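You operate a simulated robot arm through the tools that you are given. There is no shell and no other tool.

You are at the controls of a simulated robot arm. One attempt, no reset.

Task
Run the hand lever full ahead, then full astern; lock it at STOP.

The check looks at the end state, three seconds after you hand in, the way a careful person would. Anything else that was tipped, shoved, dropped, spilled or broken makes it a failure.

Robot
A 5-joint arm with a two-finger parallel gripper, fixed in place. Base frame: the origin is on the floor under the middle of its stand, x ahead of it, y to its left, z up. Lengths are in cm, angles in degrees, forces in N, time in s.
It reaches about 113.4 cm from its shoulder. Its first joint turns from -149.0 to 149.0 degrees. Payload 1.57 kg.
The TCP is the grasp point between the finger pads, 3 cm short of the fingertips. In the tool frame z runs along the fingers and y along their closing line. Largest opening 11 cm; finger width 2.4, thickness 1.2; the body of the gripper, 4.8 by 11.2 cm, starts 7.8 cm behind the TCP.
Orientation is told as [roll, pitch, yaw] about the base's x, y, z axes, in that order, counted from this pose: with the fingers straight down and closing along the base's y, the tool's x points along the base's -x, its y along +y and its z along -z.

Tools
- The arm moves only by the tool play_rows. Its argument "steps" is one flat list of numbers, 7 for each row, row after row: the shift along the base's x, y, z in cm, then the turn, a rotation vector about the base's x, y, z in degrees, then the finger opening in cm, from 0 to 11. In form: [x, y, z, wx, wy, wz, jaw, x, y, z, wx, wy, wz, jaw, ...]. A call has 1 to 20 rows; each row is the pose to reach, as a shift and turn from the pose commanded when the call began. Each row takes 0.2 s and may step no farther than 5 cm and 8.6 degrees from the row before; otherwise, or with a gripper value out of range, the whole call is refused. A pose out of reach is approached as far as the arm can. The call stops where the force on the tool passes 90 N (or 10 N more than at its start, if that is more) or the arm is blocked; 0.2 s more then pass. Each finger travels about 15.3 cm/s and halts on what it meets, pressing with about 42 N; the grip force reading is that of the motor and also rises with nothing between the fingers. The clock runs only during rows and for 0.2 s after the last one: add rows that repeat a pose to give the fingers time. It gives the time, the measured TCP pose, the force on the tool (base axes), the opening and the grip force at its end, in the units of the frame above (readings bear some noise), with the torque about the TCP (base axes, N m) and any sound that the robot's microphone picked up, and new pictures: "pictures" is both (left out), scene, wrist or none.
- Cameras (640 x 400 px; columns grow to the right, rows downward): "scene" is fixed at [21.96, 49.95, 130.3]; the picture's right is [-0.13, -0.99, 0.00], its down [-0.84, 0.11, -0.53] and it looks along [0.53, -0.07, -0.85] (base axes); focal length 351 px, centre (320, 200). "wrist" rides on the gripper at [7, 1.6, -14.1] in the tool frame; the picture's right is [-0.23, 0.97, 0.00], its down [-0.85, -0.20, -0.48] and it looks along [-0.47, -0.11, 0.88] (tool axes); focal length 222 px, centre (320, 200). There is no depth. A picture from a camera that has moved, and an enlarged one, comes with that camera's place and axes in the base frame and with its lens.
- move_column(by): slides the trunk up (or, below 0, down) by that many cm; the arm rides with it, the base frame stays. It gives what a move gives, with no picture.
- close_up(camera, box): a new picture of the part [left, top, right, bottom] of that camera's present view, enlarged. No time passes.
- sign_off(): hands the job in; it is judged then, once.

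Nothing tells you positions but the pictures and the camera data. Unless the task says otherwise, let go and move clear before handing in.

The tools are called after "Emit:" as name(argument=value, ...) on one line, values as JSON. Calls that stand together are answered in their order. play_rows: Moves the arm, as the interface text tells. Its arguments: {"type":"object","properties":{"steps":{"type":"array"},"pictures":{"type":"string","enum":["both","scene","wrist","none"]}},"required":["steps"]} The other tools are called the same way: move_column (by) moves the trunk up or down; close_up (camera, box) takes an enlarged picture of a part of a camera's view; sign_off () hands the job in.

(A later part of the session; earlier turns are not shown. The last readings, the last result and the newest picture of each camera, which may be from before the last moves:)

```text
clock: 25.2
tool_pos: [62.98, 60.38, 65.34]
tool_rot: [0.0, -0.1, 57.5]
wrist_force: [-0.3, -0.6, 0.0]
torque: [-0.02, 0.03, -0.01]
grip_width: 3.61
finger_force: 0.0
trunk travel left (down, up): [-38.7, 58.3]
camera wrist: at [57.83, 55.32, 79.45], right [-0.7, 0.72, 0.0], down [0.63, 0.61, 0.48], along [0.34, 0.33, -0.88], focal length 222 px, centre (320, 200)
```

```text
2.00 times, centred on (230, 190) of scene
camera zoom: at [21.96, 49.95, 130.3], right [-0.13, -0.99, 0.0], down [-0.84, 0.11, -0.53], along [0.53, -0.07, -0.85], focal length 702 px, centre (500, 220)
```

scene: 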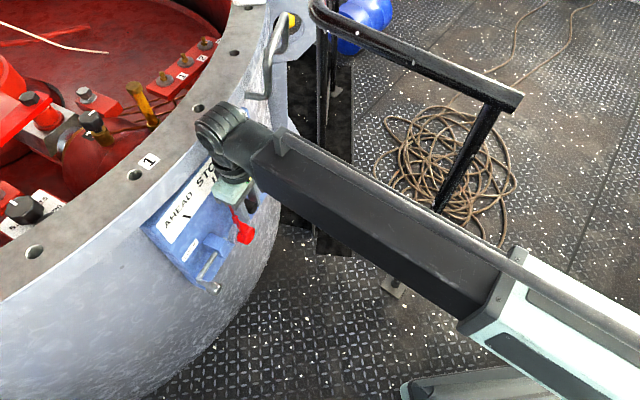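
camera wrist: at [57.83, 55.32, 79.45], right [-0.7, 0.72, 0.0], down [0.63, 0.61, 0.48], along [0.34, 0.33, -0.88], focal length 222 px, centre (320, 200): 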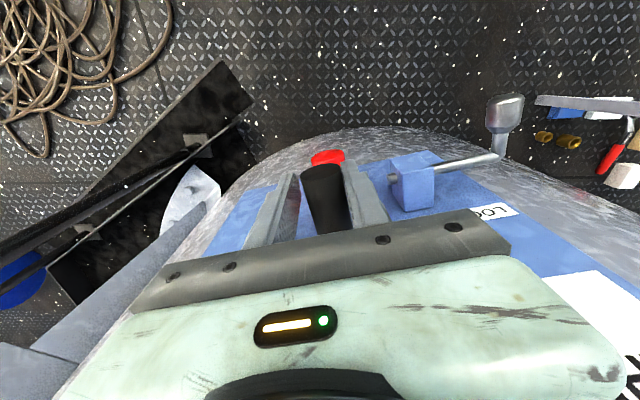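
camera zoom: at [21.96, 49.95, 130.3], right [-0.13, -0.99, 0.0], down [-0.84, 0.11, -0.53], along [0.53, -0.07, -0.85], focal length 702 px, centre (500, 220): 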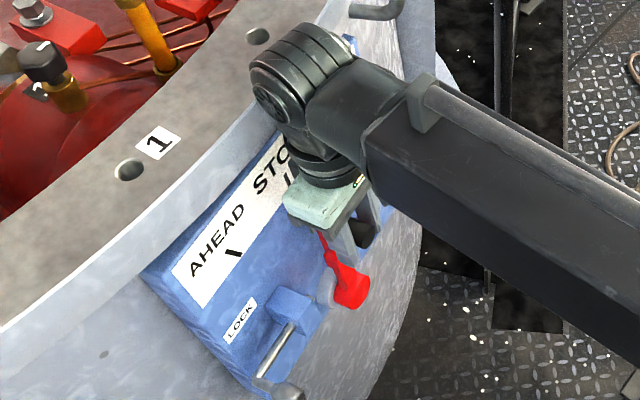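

Fingers straddle the grip loosely. Now pushing toward AHEAD (left along the panel), 3 cm first, watching the force.

Emit:
play_rows(steps=[-0.51, 0.32, 0, 0, 0, 0, 3.6, -1.01, 0.64, 0, 0, 0, 0, 3.6, -1.52, 0.97, 0, 0, 0, 0, 3.6, -2.02, 1.29, 0, 0, 0, 0, 3.6, -2.53, 1.61, 0, 0, 0, 0, 3.6, -2.53, 1.61, 0, 0, 0, 0, 3.6], pictures="both")

Emit:
close_up(camera="wrist", box=[220, 100, 460, 250])

Emit:
close_up(camera="scene", box=[150, 90, 310, 290])

```text
clock: 26.6
tool_pos: [60.47, 61.96, 65.43]
tool_rot: [0.0, -0.1, 57.5]
wrist_force: [10.6, -4.1, 7.0]
torque: [-0.15, -0.03, 0.22]
grip_width: 4.51
finger_force: 5.3
trunk travel left (down, up): [-38.7, 58.3]
camera wrist: at [55.34, 56.87, 79.47], right [-0.7, 0.72, 0.0], down [0.63, 0.61, 0.48], along [0.34, 0.33, -0.88], focal length 222 px, centre (320, 200)
```

scene: 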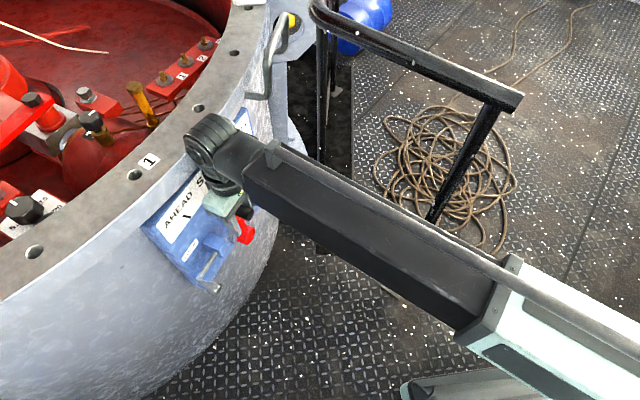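
wrist: 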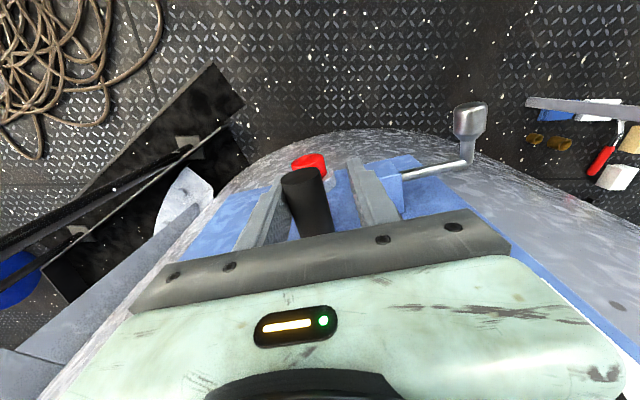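

```text
2.67 times, centred on (340, 175) of wrist
camera zoom: at [55.34, 56.87, 79.47], right [-0.7, 0.72, 0.0], down [0.63, 0.61, 0.48], along [0.34, 0.33, -0.88], focal length 592 px, centre (267, 267)
```

zoom: 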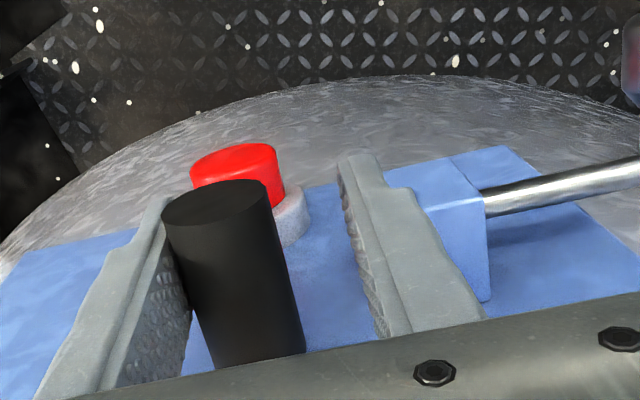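

```text
2.00 times, centred on (230, 190) of scene
camera zoom: at [21.96, 49.95, 130.3], right [-0.13, -0.99, 0.0], down [-0.84, 0.11, -0.53], along [0.53, -0.07, -0.85], focal length 702 px, centre (500, 220)
```

zoom: 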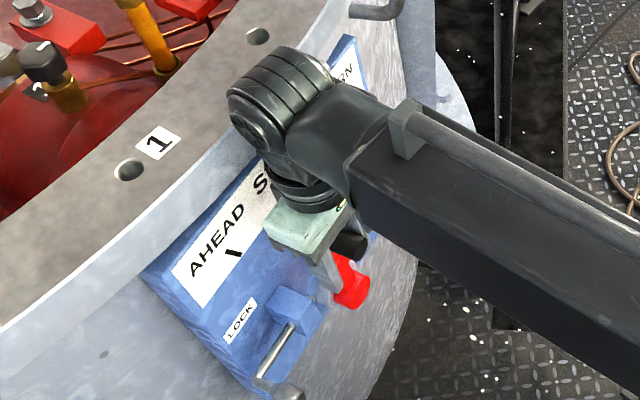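

The lever is moving (about 11 N), with the finger giving a little. Continuing toward AHEAD.

Emit:
play_rows(steps=[-0.51, 0.32, 0, 0, 0, 0, 3.6, -1.01, 0.64, 0, 0, 0, 0, 3.6, -1.52, 0.97, 0, 0, 0, 0, 3.6, -2.02, 1.29, 0, 0, 0, 0, 3.6, -2.53, 1.61, 0, 0, 0, 0, 3.6, -2.53, 1.61, 0, 0, 0, 0, 3.6], pictures="both")

Emit:
close_up(camera="wrist", box=[220, 100, 460, 250])

Emit:
close_up(camera="scene", box=[150, 90, 310, 290])

```text
clock: 28.1
tool_pos: [57.99, 63.54, 65.15]
tool_rot: [-0.1, 0.0, 57.5]
wrist_force: [9.2, -6.1, -8.3]
torque: [0.17, 0.1, 0.13]
grip_width: 4.65
finger_force: 6.1
trunk travel left (down, up): [-38.7, 58.3]
camera wrist: at [52.86, 58.58, 79.38], right [-0.7, 0.72, 0.0], down [0.63, 0.61, 0.48], along [0.34, 0.33, -0.88], focal length 222 px, centre (320, 200)
```

scene: 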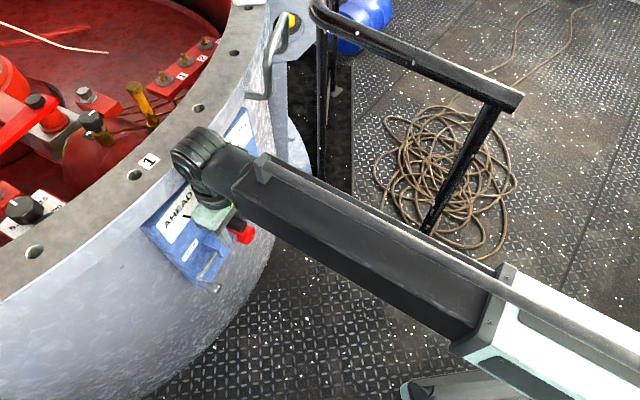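
wrist: 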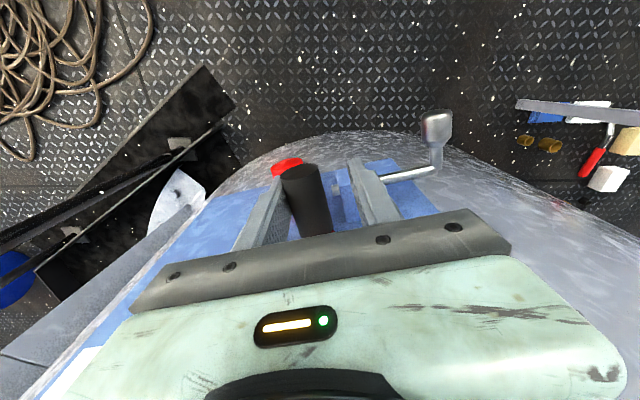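

```text
2.67 times, centred on (340, 175) of wrist
camera zoom: at [52.86, 58.58, 79.38], right [-0.7, 0.72, 0.0], down [0.63, 0.61, 0.48], along [0.34, 0.33, -0.88], focal length 592 px, centre (267, 267)
```

zoom: 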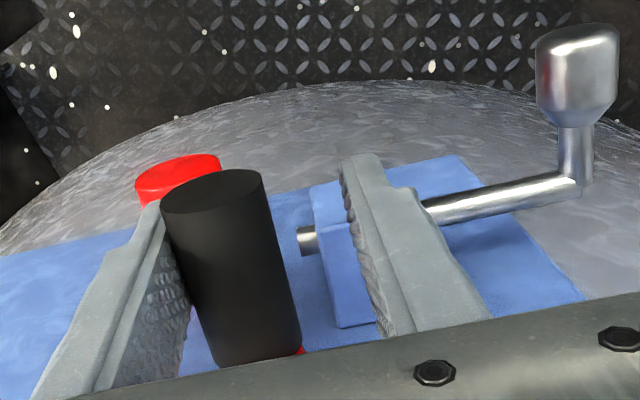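

```text
2.00 times, centred on (230, 190) of scene
camera zoom: at [21.96, 49.95, 130.3], right [-0.13, -0.99, 0.0], down [-0.84, 0.11, -0.53], along [0.53, -0.07, -0.85], focal length 702 px, centre (500, 220)
```

zoom: 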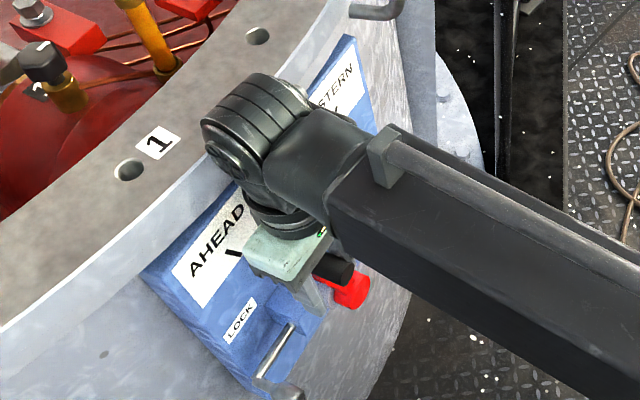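

Emit:
play_rows(steps=[-0.42, 0.27, 0, 0, 0, 0, 3.6, -0.84, 0.54, 0, 0, 0, 0, 3.6, -1.27, 0.81, 0, 0, 0, 0, 3.6, -1.69, 1.07, 0, 0, 0, 0, 3.6, -1.69, 1.07, 0, 0, 0, 0, 3.6], pictures="both")

Emit:
close_up(camera="wrist", box=[220, 100, 460, 250])

Emit:
close_up(camera="scene", box=[150, 90, 310, 290])

```text
clock: 29.2
tool_pos: [56.3, 64.82, 65.27]
tool_rot: [0.0, 0.0, 57.5]
wrist_force: [11.6, -7.2, -8.2]
torque: [0.2, 0.04, 0.18]
grip_width: 4.8
finger_force: 6.8
trunk travel left (down, up): [-38.7, 58.3]
camera wrist: at [51.16, 59.71, 79.37], right [-0.7, 0.72, 0.0], down [0.63, 0.61, 0.48], along [0.34, 0.33, -0.88], focal length 222 px, centre (320, 200)
```

scene: 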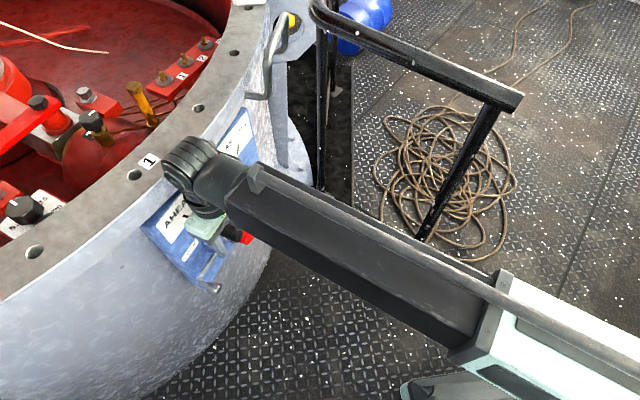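
wrist: 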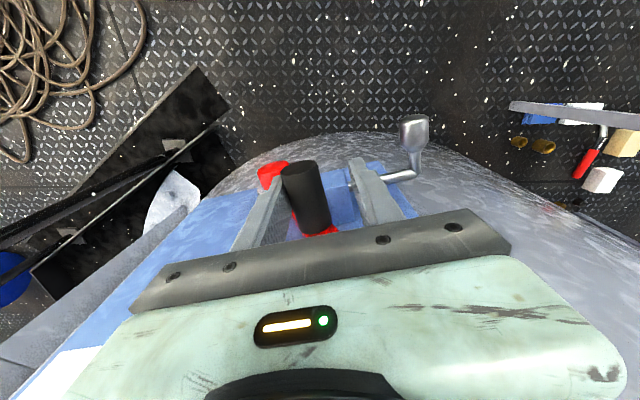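

```text
2.67 times, centred on (340, 175) of wrist
camera zoom: at [51.16, 59.71, 79.37], right [-0.7, 0.72, 0.0], down [0.63, 0.61, 0.48], along [0.34, 0.33, -0.88], focal length 592 px, centre (267, 267)
```

zoom: 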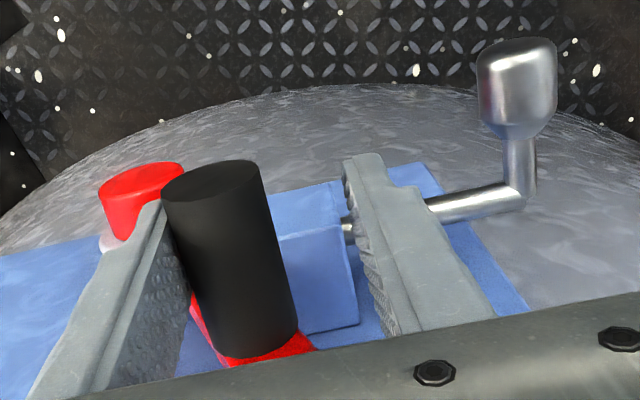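

```text
2.00 times, centred on (230, 190) of scene
camera zoom: at [21.96, 49.95, 130.3], right [-0.13, -0.99, 0.0], down [-0.84, 0.11, -0.53], along [0.53, -0.07, -0.85], focal length 702 px, centre (500, 220)
```

zoom: 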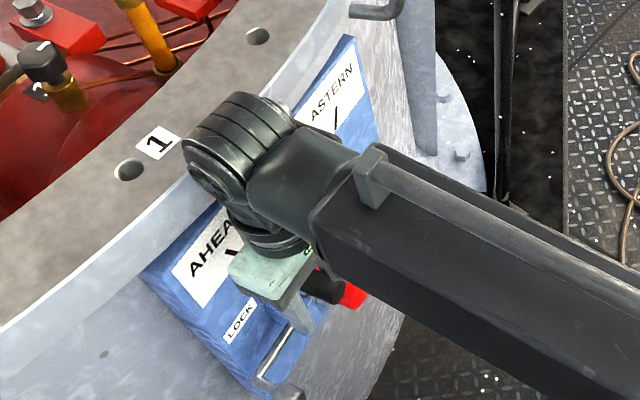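

Emit:
play_rows(steps=[-0.25, 0.16, 0, 0, 0, 0, 3.6, -0.51, 0.32, 0, 0, 0, 0, 3.6, -0.76, 0.48, 0, 0, 0, 0, 3.6, -1.01, 0.64, 0, 0, 0, 0, 3.6, -1.01, 0.64, 0, 0, 0, 0, 3.6], pictures="both")

Emit:
close_up(camera="wrist", box=[220, 100, 460, 250])

Emit:
close_up(camera="scene", box=[150, 90, 310, 290])

```text
clock: 30.4
tool_pos: [55.39, 65.26, 65.3]
tool_rot: [-0.1, 0.1, 57.4]
wrist_force: [14.8, -18.9, -13.8]
torque: [0.22, 0.17, 0.08]
grip_width: 5.64
finger_force: 11.4
trunk travel left (down, up): [-38.7, 58.3]
camera wrist: at [50.21, 60.34, 79.37], right [-0.7, 0.72, 0.0], down [0.63, 0.61, 0.48], along [0.34, 0.33, -0.88], focal length 222 px, centre (320, 200)
```

scene: 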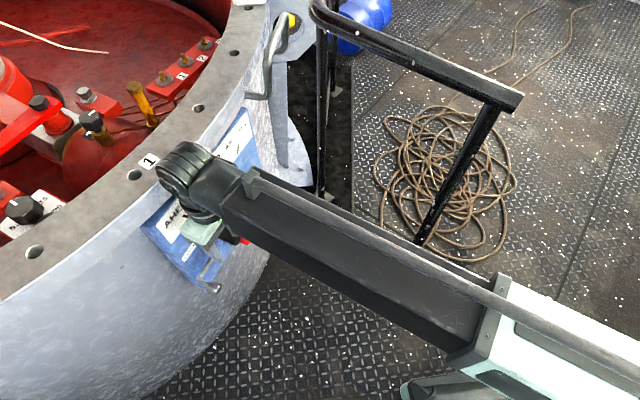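
wrist: 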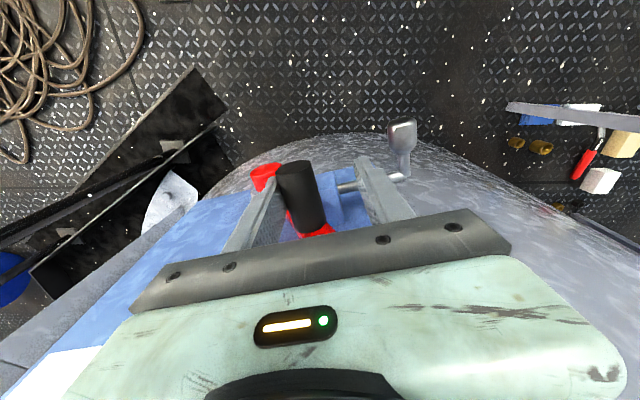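

```text
2.67 times, centred on (340, 175) of wrist
camera zoom: at [50.21, 60.34, 79.37], right [-0.7, 0.72, 0.0], down [0.63, 0.61, 0.48], along [0.34, 0.33, -0.88], focal length 592 px, centre (267, 267)
```

zoom: 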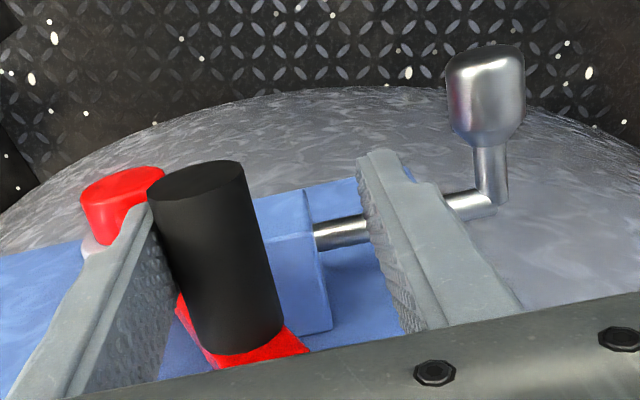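

```text
2.00 times, centred on (230, 190) of scene
camera zoom: at [21.96, 49.95, 130.3], right [-0.13, -0.99, 0.0], down [-0.84, 0.11, -0.53], along [0.53, -0.07, -0.85], focal length 702 px, centre (500, 220)
```

zoom: 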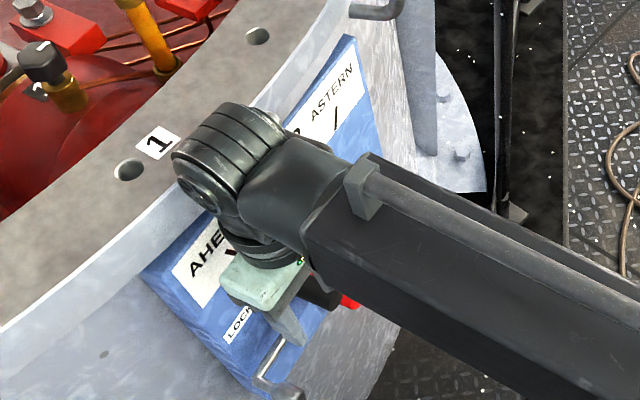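

Emit:
play_rows(steps=[-0.25, 0.16, 0, 0, 0, 0, 3.6, -0.51, 0.32, 0, 0, 0, 0, 3.6, -0.51, 0.32, 0, 0, 0, 0, 3.6], pictures="wrist")

Emit:
close_up(camera="wrist", box=[220, 100, 460, 250])

```text
clock: 31.2
tool_pos: [55.02, 65.64, 65.33]
tool_rot: [-0.3, 0.1, 57.4]
wrist_force: [23.0, -24.8, -15.5]
torque: [0.16, 0.19, 0.01]
grip_width: 6.51
finger_force: 16.2
trunk travel left (down, up): [-38.7, 58.3]
camera wrist: at [49.81, 60.6, 79.36], right [-0.7, 0.72, 0.0], down [0.63, 0.61, 0.48], along [0.34, 0.33, -0.88], focal length 222 px, centre (320, 200)
```

wrist: 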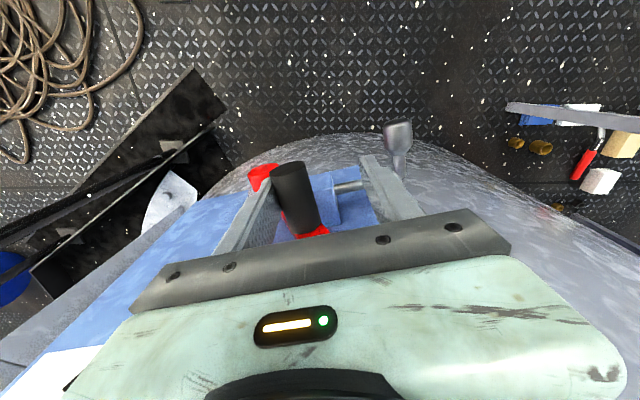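

```text
2.67 times, centred on (340, 175) of wrist
camera zoom: at [49.81, 60.6, 79.36], right [-0.7, 0.72, 0.0], down [0.63, 0.61, 0.48], along [0.34, 0.33, -0.88], focal length 592 px, centre (267, 267)
```

zoom: 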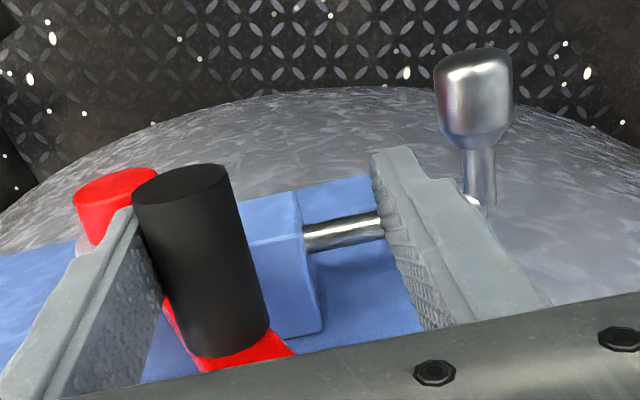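

Pushing harder no longer moves the grip (it stays near u≈13 while the force climbs past 30 N), so the lever looks to be at its AHEAD stop. I'll ease off, back out and check the pointer against the AHEAD mark.

Emit:
play_rows(steps=[0.84, -0.54, 0, 0, 0, 0, 5, 1.69, -1.07, 0, 0, 0, 0, 7, 1.69, -1.07, 0, 0, 0, 0, 7, 0.7, -2.6, 0, 0, 0, 0, 7, -0.3, -4.2, 0, 0, 0, 0, 7, -1.3, -5.8, 0, 0, 0, 0, 7, -2.0, -6.8, 0, 0, 0, 0, 7, -2.0, -6.8, 0, 0, 0, 0, 7], pictures="both")

Emit:
close_up(camera="wrist", box=[220, 100, 460, 250])

Emit:
close_up(camera="scene", box=[150, 90, 310, 290])

```text
clock: 33.0
tool_pos: [52.65, 58.76, 65.26]
tool_rot: [0.1, -0.1, 57.5]
wrist_force: [0.2, -1.0, 0.2]
torque: [0.01, -0.01, 0.0]
grip_width: 7.03
finger_force: 0.1
trunk travel left (down, up): [-38.7, 58.3]
camera wrist: at [47.5, 53.79, 79.45], right [-0.7, 0.71, 0.0], down [0.63, 0.61, 0.48], along [0.34, 0.33, -0.88], focal length 222 px, centre (320, 200)
```

scene: 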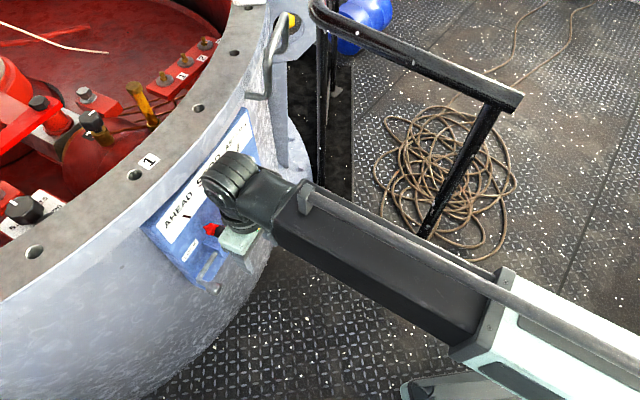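
wrist: 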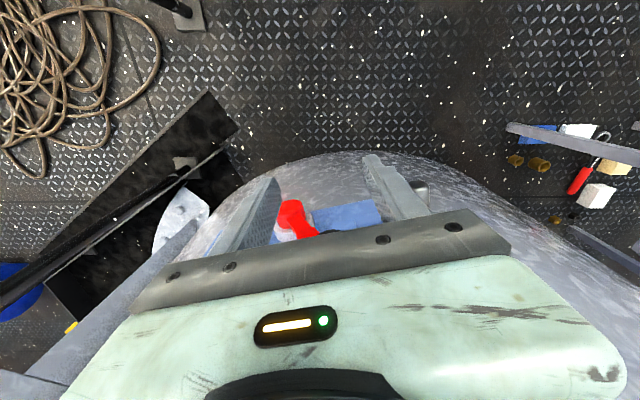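

```text
2.67 times, centred on (340, 175) of wrist
camera zoom: at [47.5, 53.79, 79.45], right [-0.7, 0.71, 0.0], down [0.63, 0.61, 0.48], along [0.34, 0.33, -0.88], focal length 592 px, centre (267, 267)
```

zoom: 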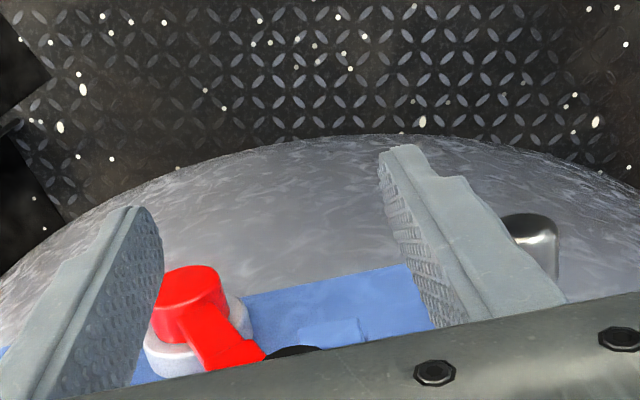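

```text
2.00 times, centred on (230, 190) of scene
camera zoom: at [21.96, 49.95, 130.3], right [-0.13, -0.99, 0.0], down [-0.84, 0.11, -0.53], along [0.53, -0.07, -0.85], focal length 702 px, centre (500, 220)
```

zoom: 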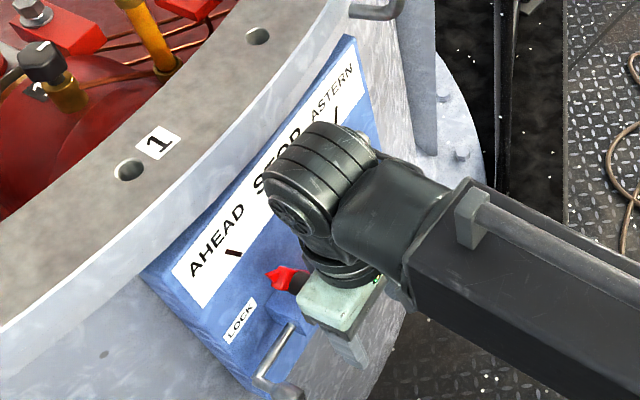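

At the AHEAD stop the pointer sits a few degrees past the AHEAD mark and stays there. Now back onto the grip and push it right toward ASTERN.

Emit:
play_rows(steps=[1.2, 1.9, 0, 0, 0, 0, 7, 2.4, 3.8, 0, 0, 0, 0, 7, 3.6, 5.65, 0, 0, 0, 0, 7, 3.6, 5.65, 0, 0, 0, 0, 5.5, 3.6, 5.65, 0, 0, 0, 0, 4, 3.6, 5.65, 0, 0, 0, 0, 4], pictures="wrist")

Emit:
close_up(camera="wrist", box=[220, 100, 460, 250])

```text
clock: 34.5
tool_pos: [56.21, 64.57, 65.41]
tool_rot: [0.0, 0.0, 57.6]
wrist_force: [-0.1, 0.4, 0.0]
torque: [0.0, 0.0, 0.0]
grip_width: 3.99
finger_force: 0.0
trunk travel left (down, up): [-38.7, 58.3]
camera wrist: at [51.03, 59.47, 79.45], right [-0.7, 0.71, 0.0], down [0.63, 0.61, 0.48], along [0.34, 0.33, -0.88], focal length 222 px, centre (320, 200)
```

wrist: 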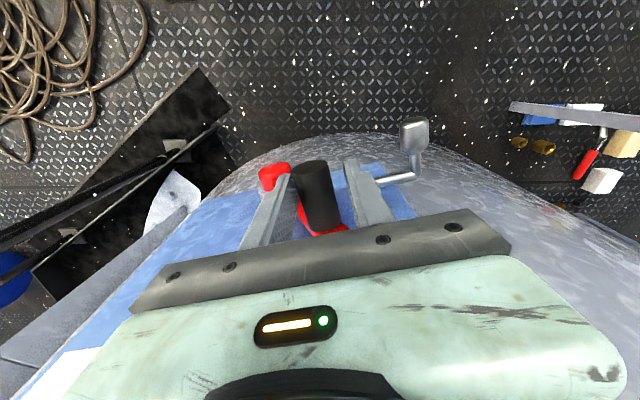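

```text
2.67 times, centred on (340, 175) of wrist
camera zoom: at [51.03, 59.47, 79.45], right [-0.7, 0.71, 0.0], down [0.63, 0.61, 0.48], along [0.34, 0.33, -0.88], focal length 592 px, centre (267, 267)
```

zoom: 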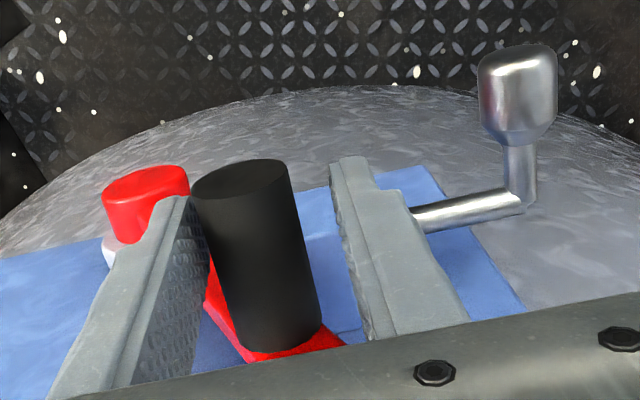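

Emit:
play_rows(steps=[0.67, -0.43, 0, 0, 0, 0, 4, 1.35, -0.86, 0, 0, 0, 0, 4, 2.02, -1.29, 0, 0, 0, 0, 4, 2.7, -1.72, 0, 0, 0, 0, 4, 3.37, -2.15, 0, 0, 0, 0, 4, 4.05, -2.58, 0, 0, 0, 0, 4, 4.72, -3.01, 0, 0, 0, 0, 4, 5.4, -3.44, 0, 0, 0, 0, 4, 6.07, -3.87, 0, 0, 0, 0, 4, 6.75, -4.3, 0, 0, 0, 0, 4, 6.75, -4.3, 0, 0, 0, 0, 4], pictures="both")

Emit:
close_up(camera="wrist", box=[220, 100, 460, 250])

Emit:
close_up(camera="scene", box=[150, 90, 310, 290])

```text
clock: 36.9
tool_pos: [63.02, 60.17, 65.38]
tool_rot: [-0.2, 0.0, 57.4]
wrist_force: [-10.3, 6.2, 7.0]
torque: [0.13, 0.04, 0.15]
grip_width: 5.04
finger_force: 5.7
trunk travel left (down, up): [-38.7, 58.3]
camera wrist: at [57.83, 55.2, 79.51], right [-0.7, 0.71, 0.0], down [0.63, 0.61, 0.48], along [0.34, 0.33, -0.88], focal length 222 px, centre (320, 200)
```

scene: 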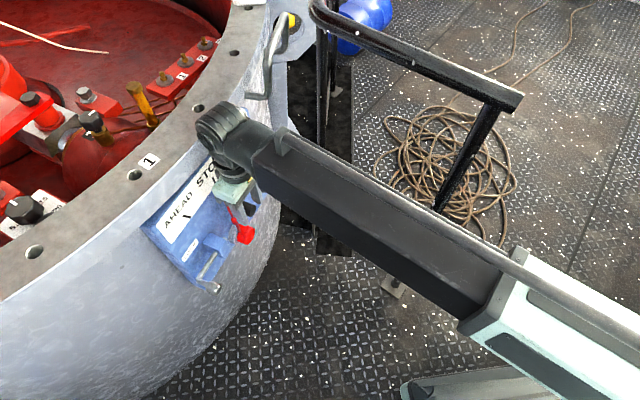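
wrist: 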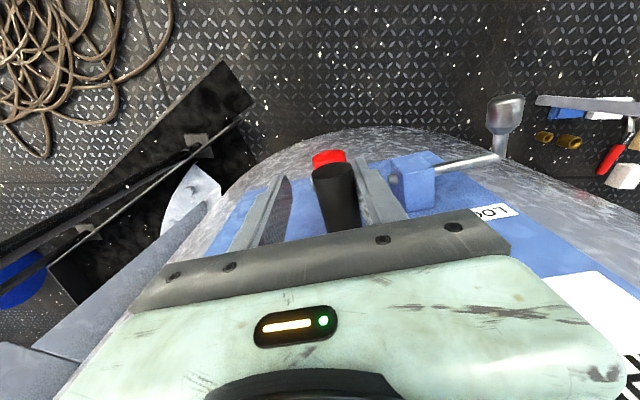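

```text
2.67 times, centred on (340, 175) of wrist
camera zoom: at [57.83, 55.2, 79.51], right [-0.7, 0.71, 0.0], down [0.63, 0.61, 0.48], along [0.34, 0.33, -0.88], focal length 592 px, centre (267, 267)
```

zoom: 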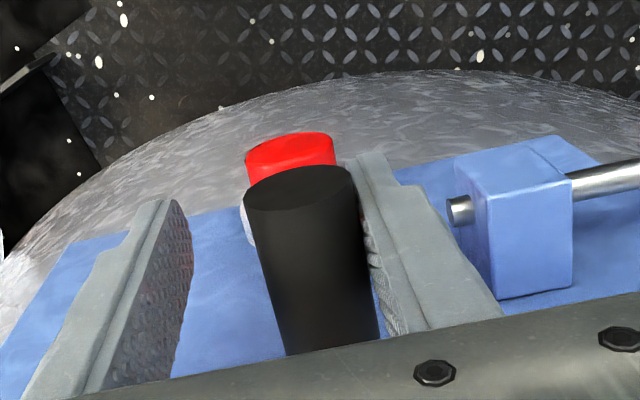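

```text
2.00 times, centred on (230, 190) of scene
camera zoom: at [21.96, 49.95, 130.3], right [-0.13, -0.99, 0.0], down [-0.84, 0.11, -0.53], along [0.53, -0.07, -0.85], focal length 702 px, centre (500, 220)
```

zoom: 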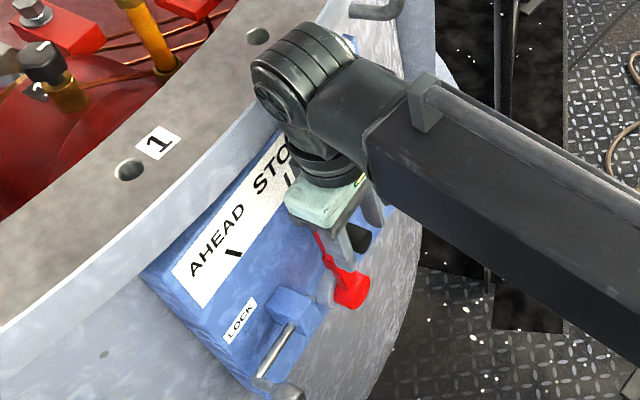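

Emit:
play_rows(steps=[0.67, -0.43, 0, 0, 0, 0, 4, 1.35, -0.86, 0, 0, 0, 0, 4, 2.02, -1.29, 0, 0, 0, 0, 4, 2.7, -1.72, 0, 0, 0, 0, 4, 3.37, -2.15, 0, 0, 0, 0, 4, 4.05, -2.58, 0, 0, 0, 0, 4, 4.72, -3.01, 0, 0, 0, 0, 4, 5.4, -3.44, 0, 0, 0, 0, 4, 5.4, -3.44, 0, 0, 0, 0, 4], pictures="both")

Emit:
close_up(camera="wrist", box=[220, 100, 460, 250])

Emit:
close_up(camera="scene", box=[150, 50, 310, 250])

```text
clock: 38.9
tool_pos: [68.52, 56.9, 65.35]
tool_rot: [0.0, 0.1, 57.5]
wrist_force: [-9.3, 8.5, -7.3]
torque: [-0.13, -0.1, 0.1]
grip_width: 5.12
finger_force: 6.0
trunk travel left (down, up): [-38.7, 58.3]
camera wrist: at [63.37, 51.85, 79.39], right [-0.7, 0.72, 0.0], down [0.63, 0.61, 0.48], along [0.34, 0.33, -0.88], focal length 222 px, centre (320, 200)
```

scene: 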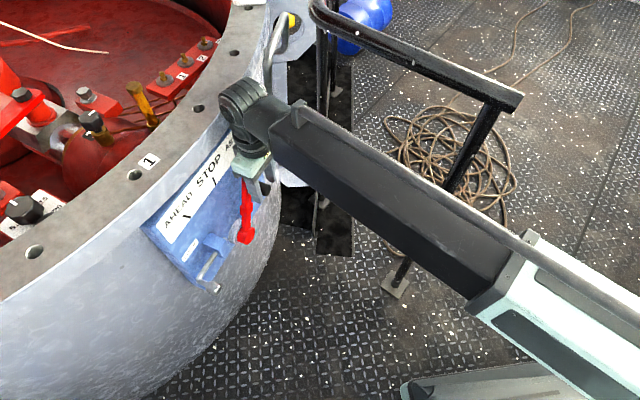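
wrist: 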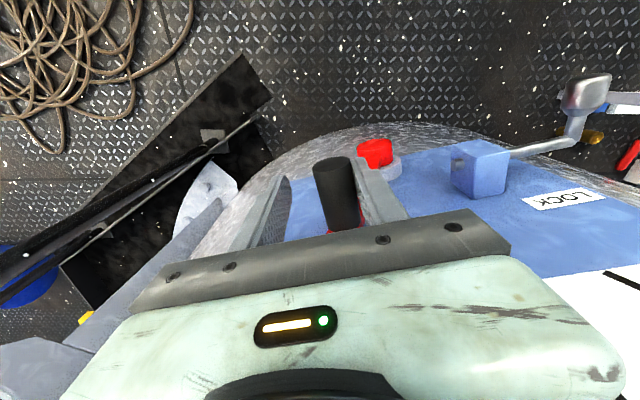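

```text
2.67 times, centred on (340, 175) of wrist
camera zoom: at [63.37, 51.85, 79.39], right [-0.7, 0.72, 0.0], down [0.63, 0.61, 0.48], along [0.34, 0.33, -0.88], focal length 592 px, centre (267, 267)
```

zoom: 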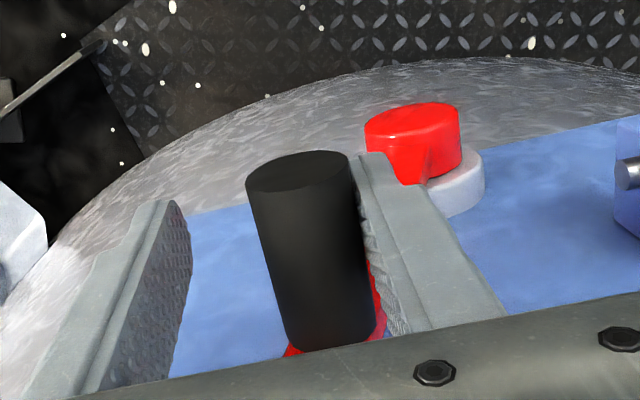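

```text
2.00 times, centred on (230, 150) of scene
camera zoom: at [21.96, 49.95, 130.3], right [-0.13, -0.99, 0.0], down [-0.84, 0.11, -0.53], along [0.53, -0.07, -0.85], focal length 702 px, centre (500, 300)
```

zoom: 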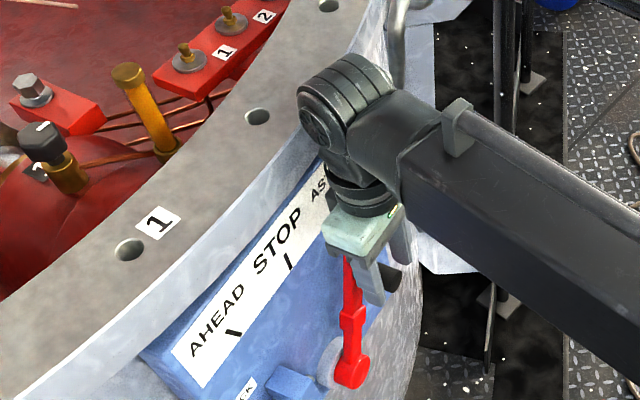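

Emit:
play_rows(steps=[0.51, -0.32, 0, 0, 0, 0, 4, 1.01, -0.64, 0, 0, 0, 0, 4, 1.52, -0.97, 0, 0, 0, 0, 4, 1.52, -0.97, 0, 0, 0, 0, 4], pictures="wrist")

```text
clock: 39.9
tool_pos: [69.92, 55.96, 65.33]
tool_rot: [0.0, 0.1, 57.4]
wrist_force: [-15.6, 9.7, -12.8]
torque: [-0.24, -0.09, 0.25]
grip_width: 5.56
finger_force: 8.8
trunk travel left (down, up): [-38.7, 58.3]
camera wrist: at [64.76, 50.9, 79.39], right [-0.7, 0.71, 0.0], down [0.63, 0.61, 0.48], along [0.34, 0.33, -0.88], focal length 222 px, centre (320, 200)
```

wrist: 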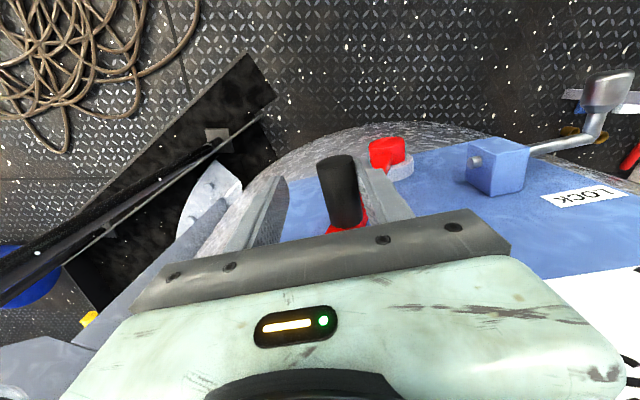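

Emit:
play_rows(steps=[0.25, -0.16, 0, 0, 0, 0, 4, 0.51, -0.32, 0, 0, 0, 0, 4, 0.76, -0.48, 0, 0, 0, 0, 4, 0.76, -0.48, 0, 0, 0, 0, 4], pictures="wrist")

Emit:
close_up(camera="scene", box=[150, 50, 310, 250])

```text
clock: 40.9
tool_pos: [70.49, 55.45, 65.17]
tool_rot: [0.2, 0.0, 57.6]
wrist_force: [-31.9, 13.7, -17.5]
torque: [-0.44, -0.14, 0.51]
grip_width: 7.07
finger_force: 17.2
trunk travel left (down, up): [-38.7, 58.3]
camera wrist: at [65.45, 50.45, 79.39], right [-0.7, 0.71, 0.0], down [0.63, 0.61, 0.48], along [0.34, 0.34, -0.88], focal length 222 px, centre (320, 200)
```

wrist: 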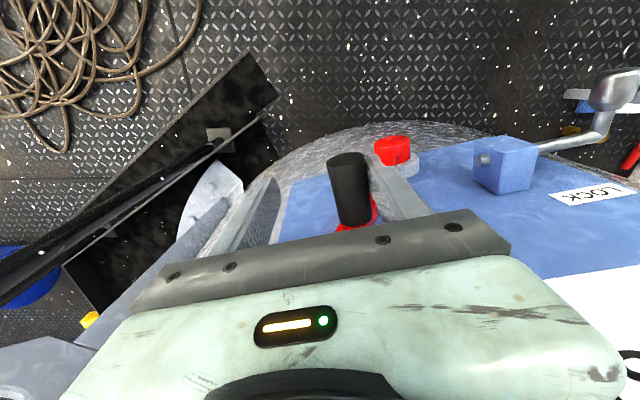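

```text
2.00 times, centred on (230, 150) of scene
camera zoom: at [21.96, 49.95, 130.3], right [-0.13, -0.99, 0.0], down [-0.84, 0.11, -0.53], along [0.53, -0.07, -0.85], focal length 702 px, centre (500, 300)
```

zoom: 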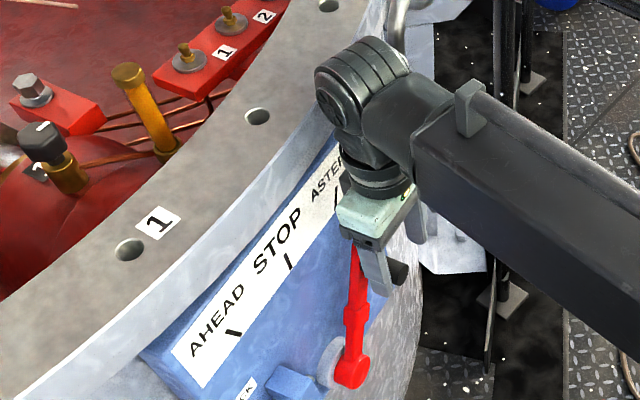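

Same signature at the ASTERN stop: the grip stays at u≈27.4 while force climbs to about 35 N. Travel is symmetric (13.2 / 20.3 / 27.4), so STOP is u≈20.3. Now I'll bring it back toward STOP.

Emit:
play_rows(steps=[-0.66, 0.42, 0, 0, 0, 0, 4, -1.33, 0.85, 0, 0, 0, 0, 4, -1.99, 1.27, 0, 0, 0, 0, 4, -2.65, 1.69, 0, 0, 0, 0, 4, -3.32, 2.11, 0, 0, 0, 0, 4, -3.98, 2.53, 0, 0, 0, 0, 4, -4.64, 2.96, 0, 0, 0, 0, 4, -5.31, 3.38, 0, 0, 0, 0, 4, -5.97, 3.8, 0, 0, 0, 0, 4, -6.63, 4.22, 0, 0, 0, 0, 4, -7.3, 4.65, 0, 0, 0, 0, 4, -7.96, 5.07, 0, 0, 0, 0, 4, -7.96, 5.07, 0, 0, 0, 0, 4], pictures="both")

Emit:
close_up(camera="wrist", box=[220, 100, 460, 250])

Emit:
close_up(camera="scene", box=[150, 90, 310, 290])

```text
clock: 43.6
tool_pos: [62.71, 60.33, 65.37]
tool_rot: [-0.1, 0.0, 57.4]
wrist_force: [9.8, -6.7, 8.3]
torque: [-0.11, -0.09, 0.13]
grip_width: 5.04
finger_force: 6.1
trunk travel left (down, up): [-38.7, 58.3]
camera wrist: at [57.64, 55.3, 79.48], right [-0.7, 0.72, 0.0], down [0.63, 0.61, 0.48], along [0.34, 0.34, -0.88], focal length 222 px, centre (320, 200)
```

scene: 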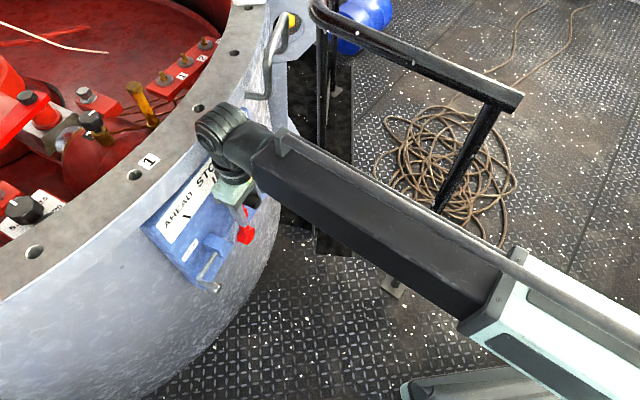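
wrist: 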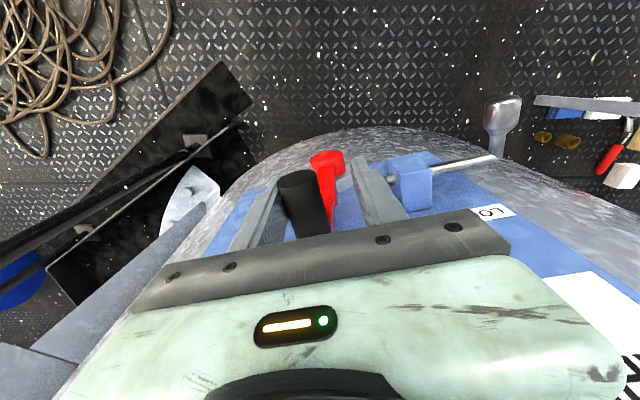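

```text
2.67 times, centred on (340, 175) of wrist
camera zoom: at [57.64, 55.3, 79.48], right [-0.7, 0.72, 0.0], down [0.63, 0.61, 0.48], along [0.34, 0.34, -0.88], focal length 592 px, centre (267, 267)
```

zoom: 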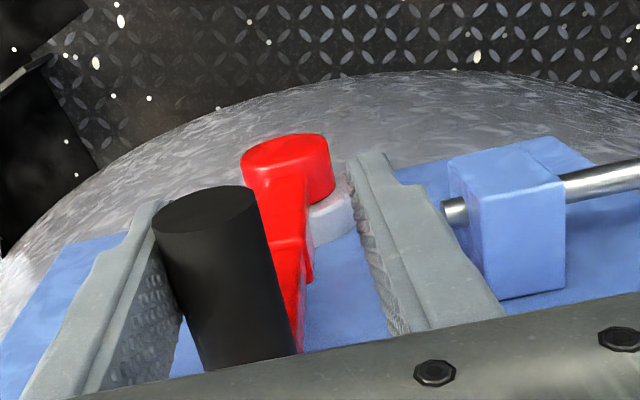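

```text
2.00 times, centred on (230, 190) of scene
camera zoom: at [21.96, 49.95, 130.3], right [-0.13, -0.99, 0.0], down [-0.84, 0.11, -0.53], along [0.53, -0.07, -0.85], focal length 702 px, centre (500, 220)
```

zoom: 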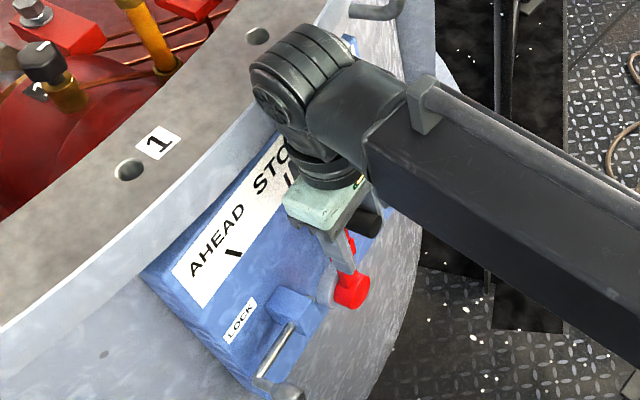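

The grip is about 1.2 cm right of STOP, with my tool centred near STOP. Clamping the fingers fully will centre the lever on the tool.

Emit:
play_rows(steps=[0, 0, 0, 0, 0, 0, 3, 0, 0, 0, 0, 0, 0, 2, 0, 0, 0, 0, 0, 0, 1, 0, 0, 0, 0, 0, 0, 0, 0, 0, 0, 0, 0, 0, 0, 0, 0, 0, 0, 0, 0, 0], pictures="both")

Emit:
close_up(camera="wrist", box=[220, 100, 460, 250])

Emit:
close_up(camera="scene", box=[150, 90, 310, 290])

```text
clock: 45.0
tool_pos: [62.84, 60.36, 65.41]
tool_rot: [0.0, -0.1, 57.5]
wrist_force: [4.8, -6.8, 6.3]
torque: [-0.03, -0.19, 0.7]
grip_width: 2.66
finger_force: 37.2
trunk travel left (down, up): [-38.7, 58.3]
camera wrist: at [57.62, 55.31, 79.49], right [-0.7, 0.72, 0.0], down [0.63, 0.61, 0.48], along [0.34, 0.33, -0.88], focal length 222 px, centre (320, 200)
```

scene: 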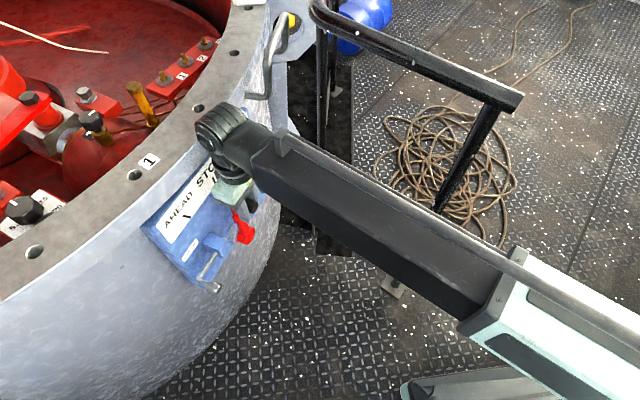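
wrist: 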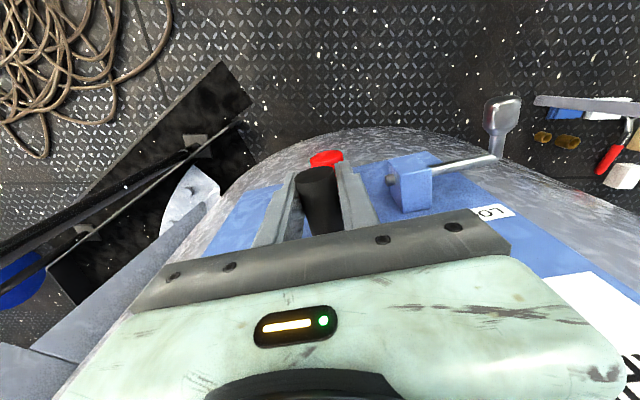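

```text
2.67 times, centred on (340, 175) of wrist
camera zoom: at [57.62, 55.31, 79.49], right [-0.7, 0.72, 0.0], down [0.63, 0.61, 0.48], along [0.34, 0.33, -0.88], focal length 592 px, centre (267, 267)
```

zoom: 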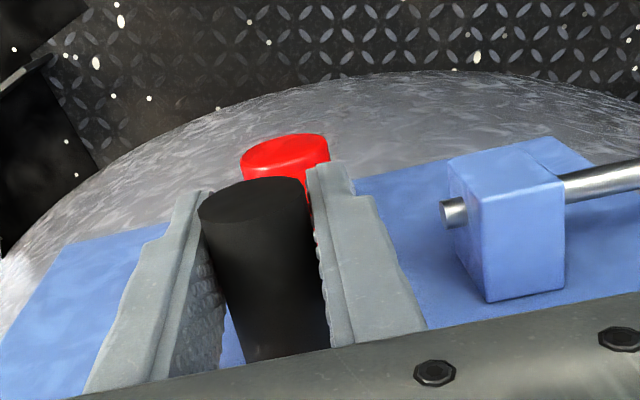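

```text
2.00 times, centred on (230, 190) of scene
camera zoom: at [21.96, 49.95, 130.3], right [-0.13, -0.99, 0.0], down [-0.84, 0.11, -0.53], along [0.53, -0.07, -0.85], focal length 702 px, centre (500, 220)
```

zoom: 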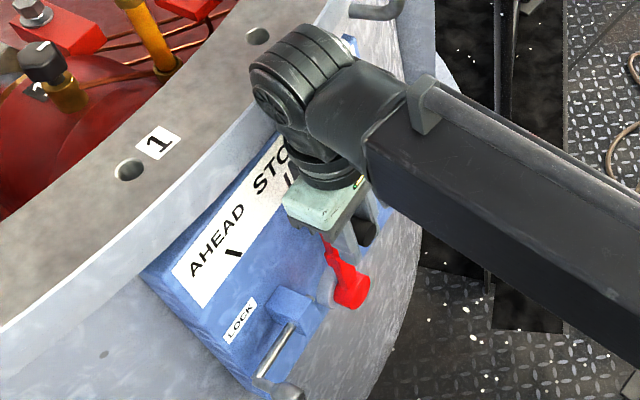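

By the picture, the grip is about 0.25 cm right of its original STOP position; I'll nudge it left while clamped.

Emit:
play_rows(steps=[-0.11, 0.07, 0, 0, 0, 0, 0, -0.22, 0.14, 0, 0, 0, 0, 0, -0.22, 0.14, 0, 0, 0, 0, 0], pictures="wrist")

Emit:
close_up(camera="wrist", box=[220, 100, 460, 250])

```text
clock: 45.9
tool_pos: [62.7, 60.29, 65.49]
tool_rot: [0.1, 0.0, 57.4]
wrist_force: [8.2, -14.8, 5.6]
torque: [-0.71, -0.19, 0.54]
grip_width: 2.69
finger_force: 37.6
trunk travel left (down, up): [-38.7, 58.3]
camera wrist: at [57.45, 55.43, 79.51], right [-0.7, 0.72, 0.0], down [0.63, 0.61, 0.48], along [0.34, 0.33, -0.88], focal length 222 px, centre (320, 200)
```

wrist: 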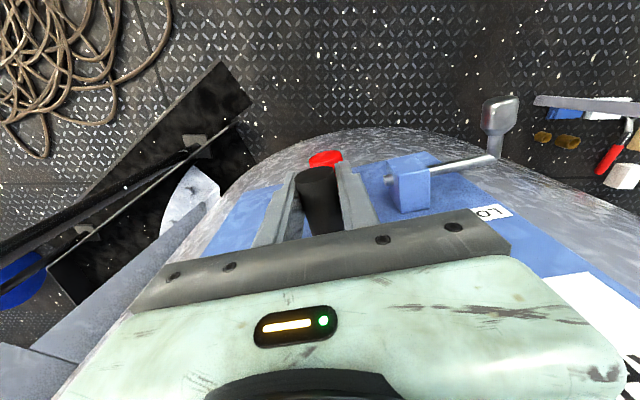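

```text
2.67 times, centred on (340, 175) of wrist
camera zoom: at [57.45, 55.43, 79.51], right [-0.7, 0.72, 0.0], down [0.63, 0.61, 0.48], along [0.34, 0.33, -0.88], focal length 592 px, centre (267, 267)
```

zoom: 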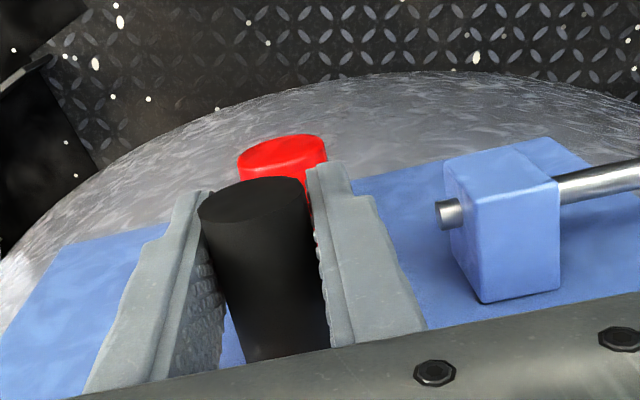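

The grip is now within about 0.1 cm of its original STOP position. I'll release, back out, and check from above.

Emit:
play_rows(steps=[0, 0, 0, 0, 0, 0, 4, 0, 0, 0, 0, 0, 0, 6, 0, 0, 0, 0, 0, 0, 6, -0.95, -1.5, 0, 0, 0, 0, 6, -1.9, -3.0, 0, 0, 0, 0, 6, -2.85, -4.5, 0, 0, 0, 0, 6, -3.76, -5.9, 0, 0, 0, 0, 6, -6.0, -4.45, 0, 0, 0, 0, 6, -8.25, -3.0, 0, 0, 0, 0, 6, -10.5, -1.6, 0, 0, 0, 0, 6, -10.5, -1.6, 0, 0, 0, 0, 6], pictures="both")

Emit:
close_up(camera="wrist", box=[200, 100, 440, 250])

Emit:
close_up(camera="scene", box=[150, 90, 310, 290])

```text
clock: 48.2
tool_pos: [52.01, 59.17, 65.39]
tool_rot: [0.0, 0.0, 57.5]
wrist_force: [0.1, -0.3, -0.3]
torque: [0.02, 0.02, 0.01]
grip_width: 6.0
finger_force: 0.1
trunk travel left (down, up): [-38.7, 58.3]
camera wrist: at [46.83, 54.05, 79.45], right [-0.7, 0.71, 0.0], down [0.63, 0.61, 0.48], along [0.34, 0.33, -0.88], focal length 222 px, centre (320, 200)
```

scene: 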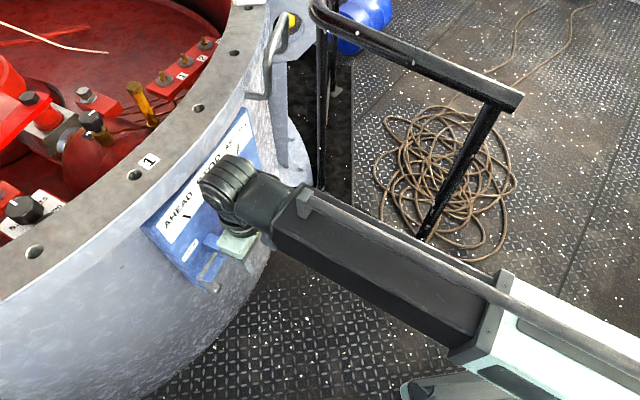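
wrist: 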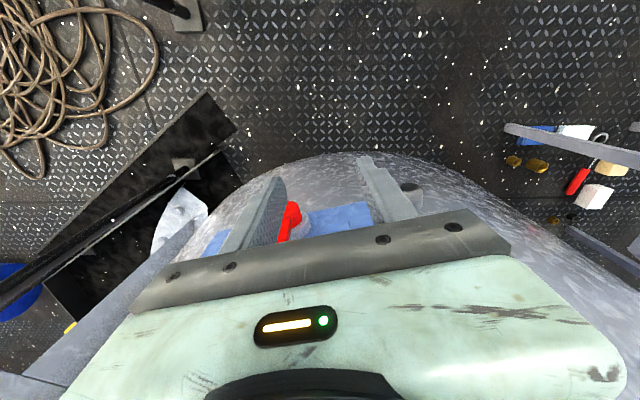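

```text
2.67 times, centred on (320, 175) of wrist
camera zoom: at [46.83, 54.05, 79.45], right [-0.7, 0.71, 0.0], down [0.63, 0.61, 0.48], along [0.34, 0.33, -0.88], focal length 592 px, centre (320, 267)
```

zoom: 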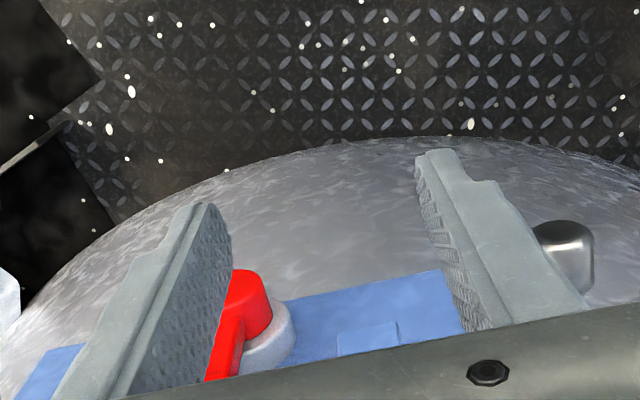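

```text
2.00 times, centred on (230, 190) of scene
camera zoom: at [21.96, 49.95, 130.3], right [-0.13, -0.99, 0.0], down [-0.84, 0.11, -0.53], along [0.53, -0.07, -0.85], focal length 702 px, centre (500, 220)
```

zoom: 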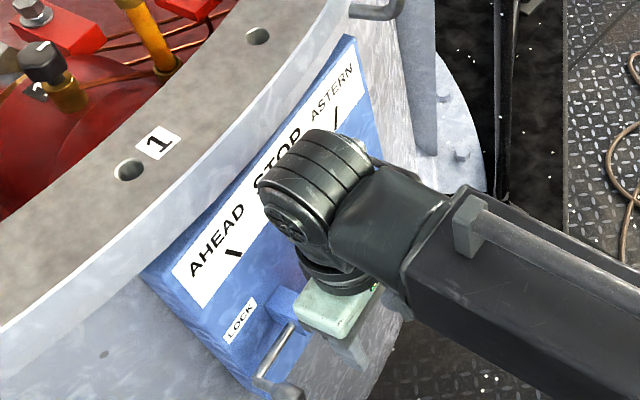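

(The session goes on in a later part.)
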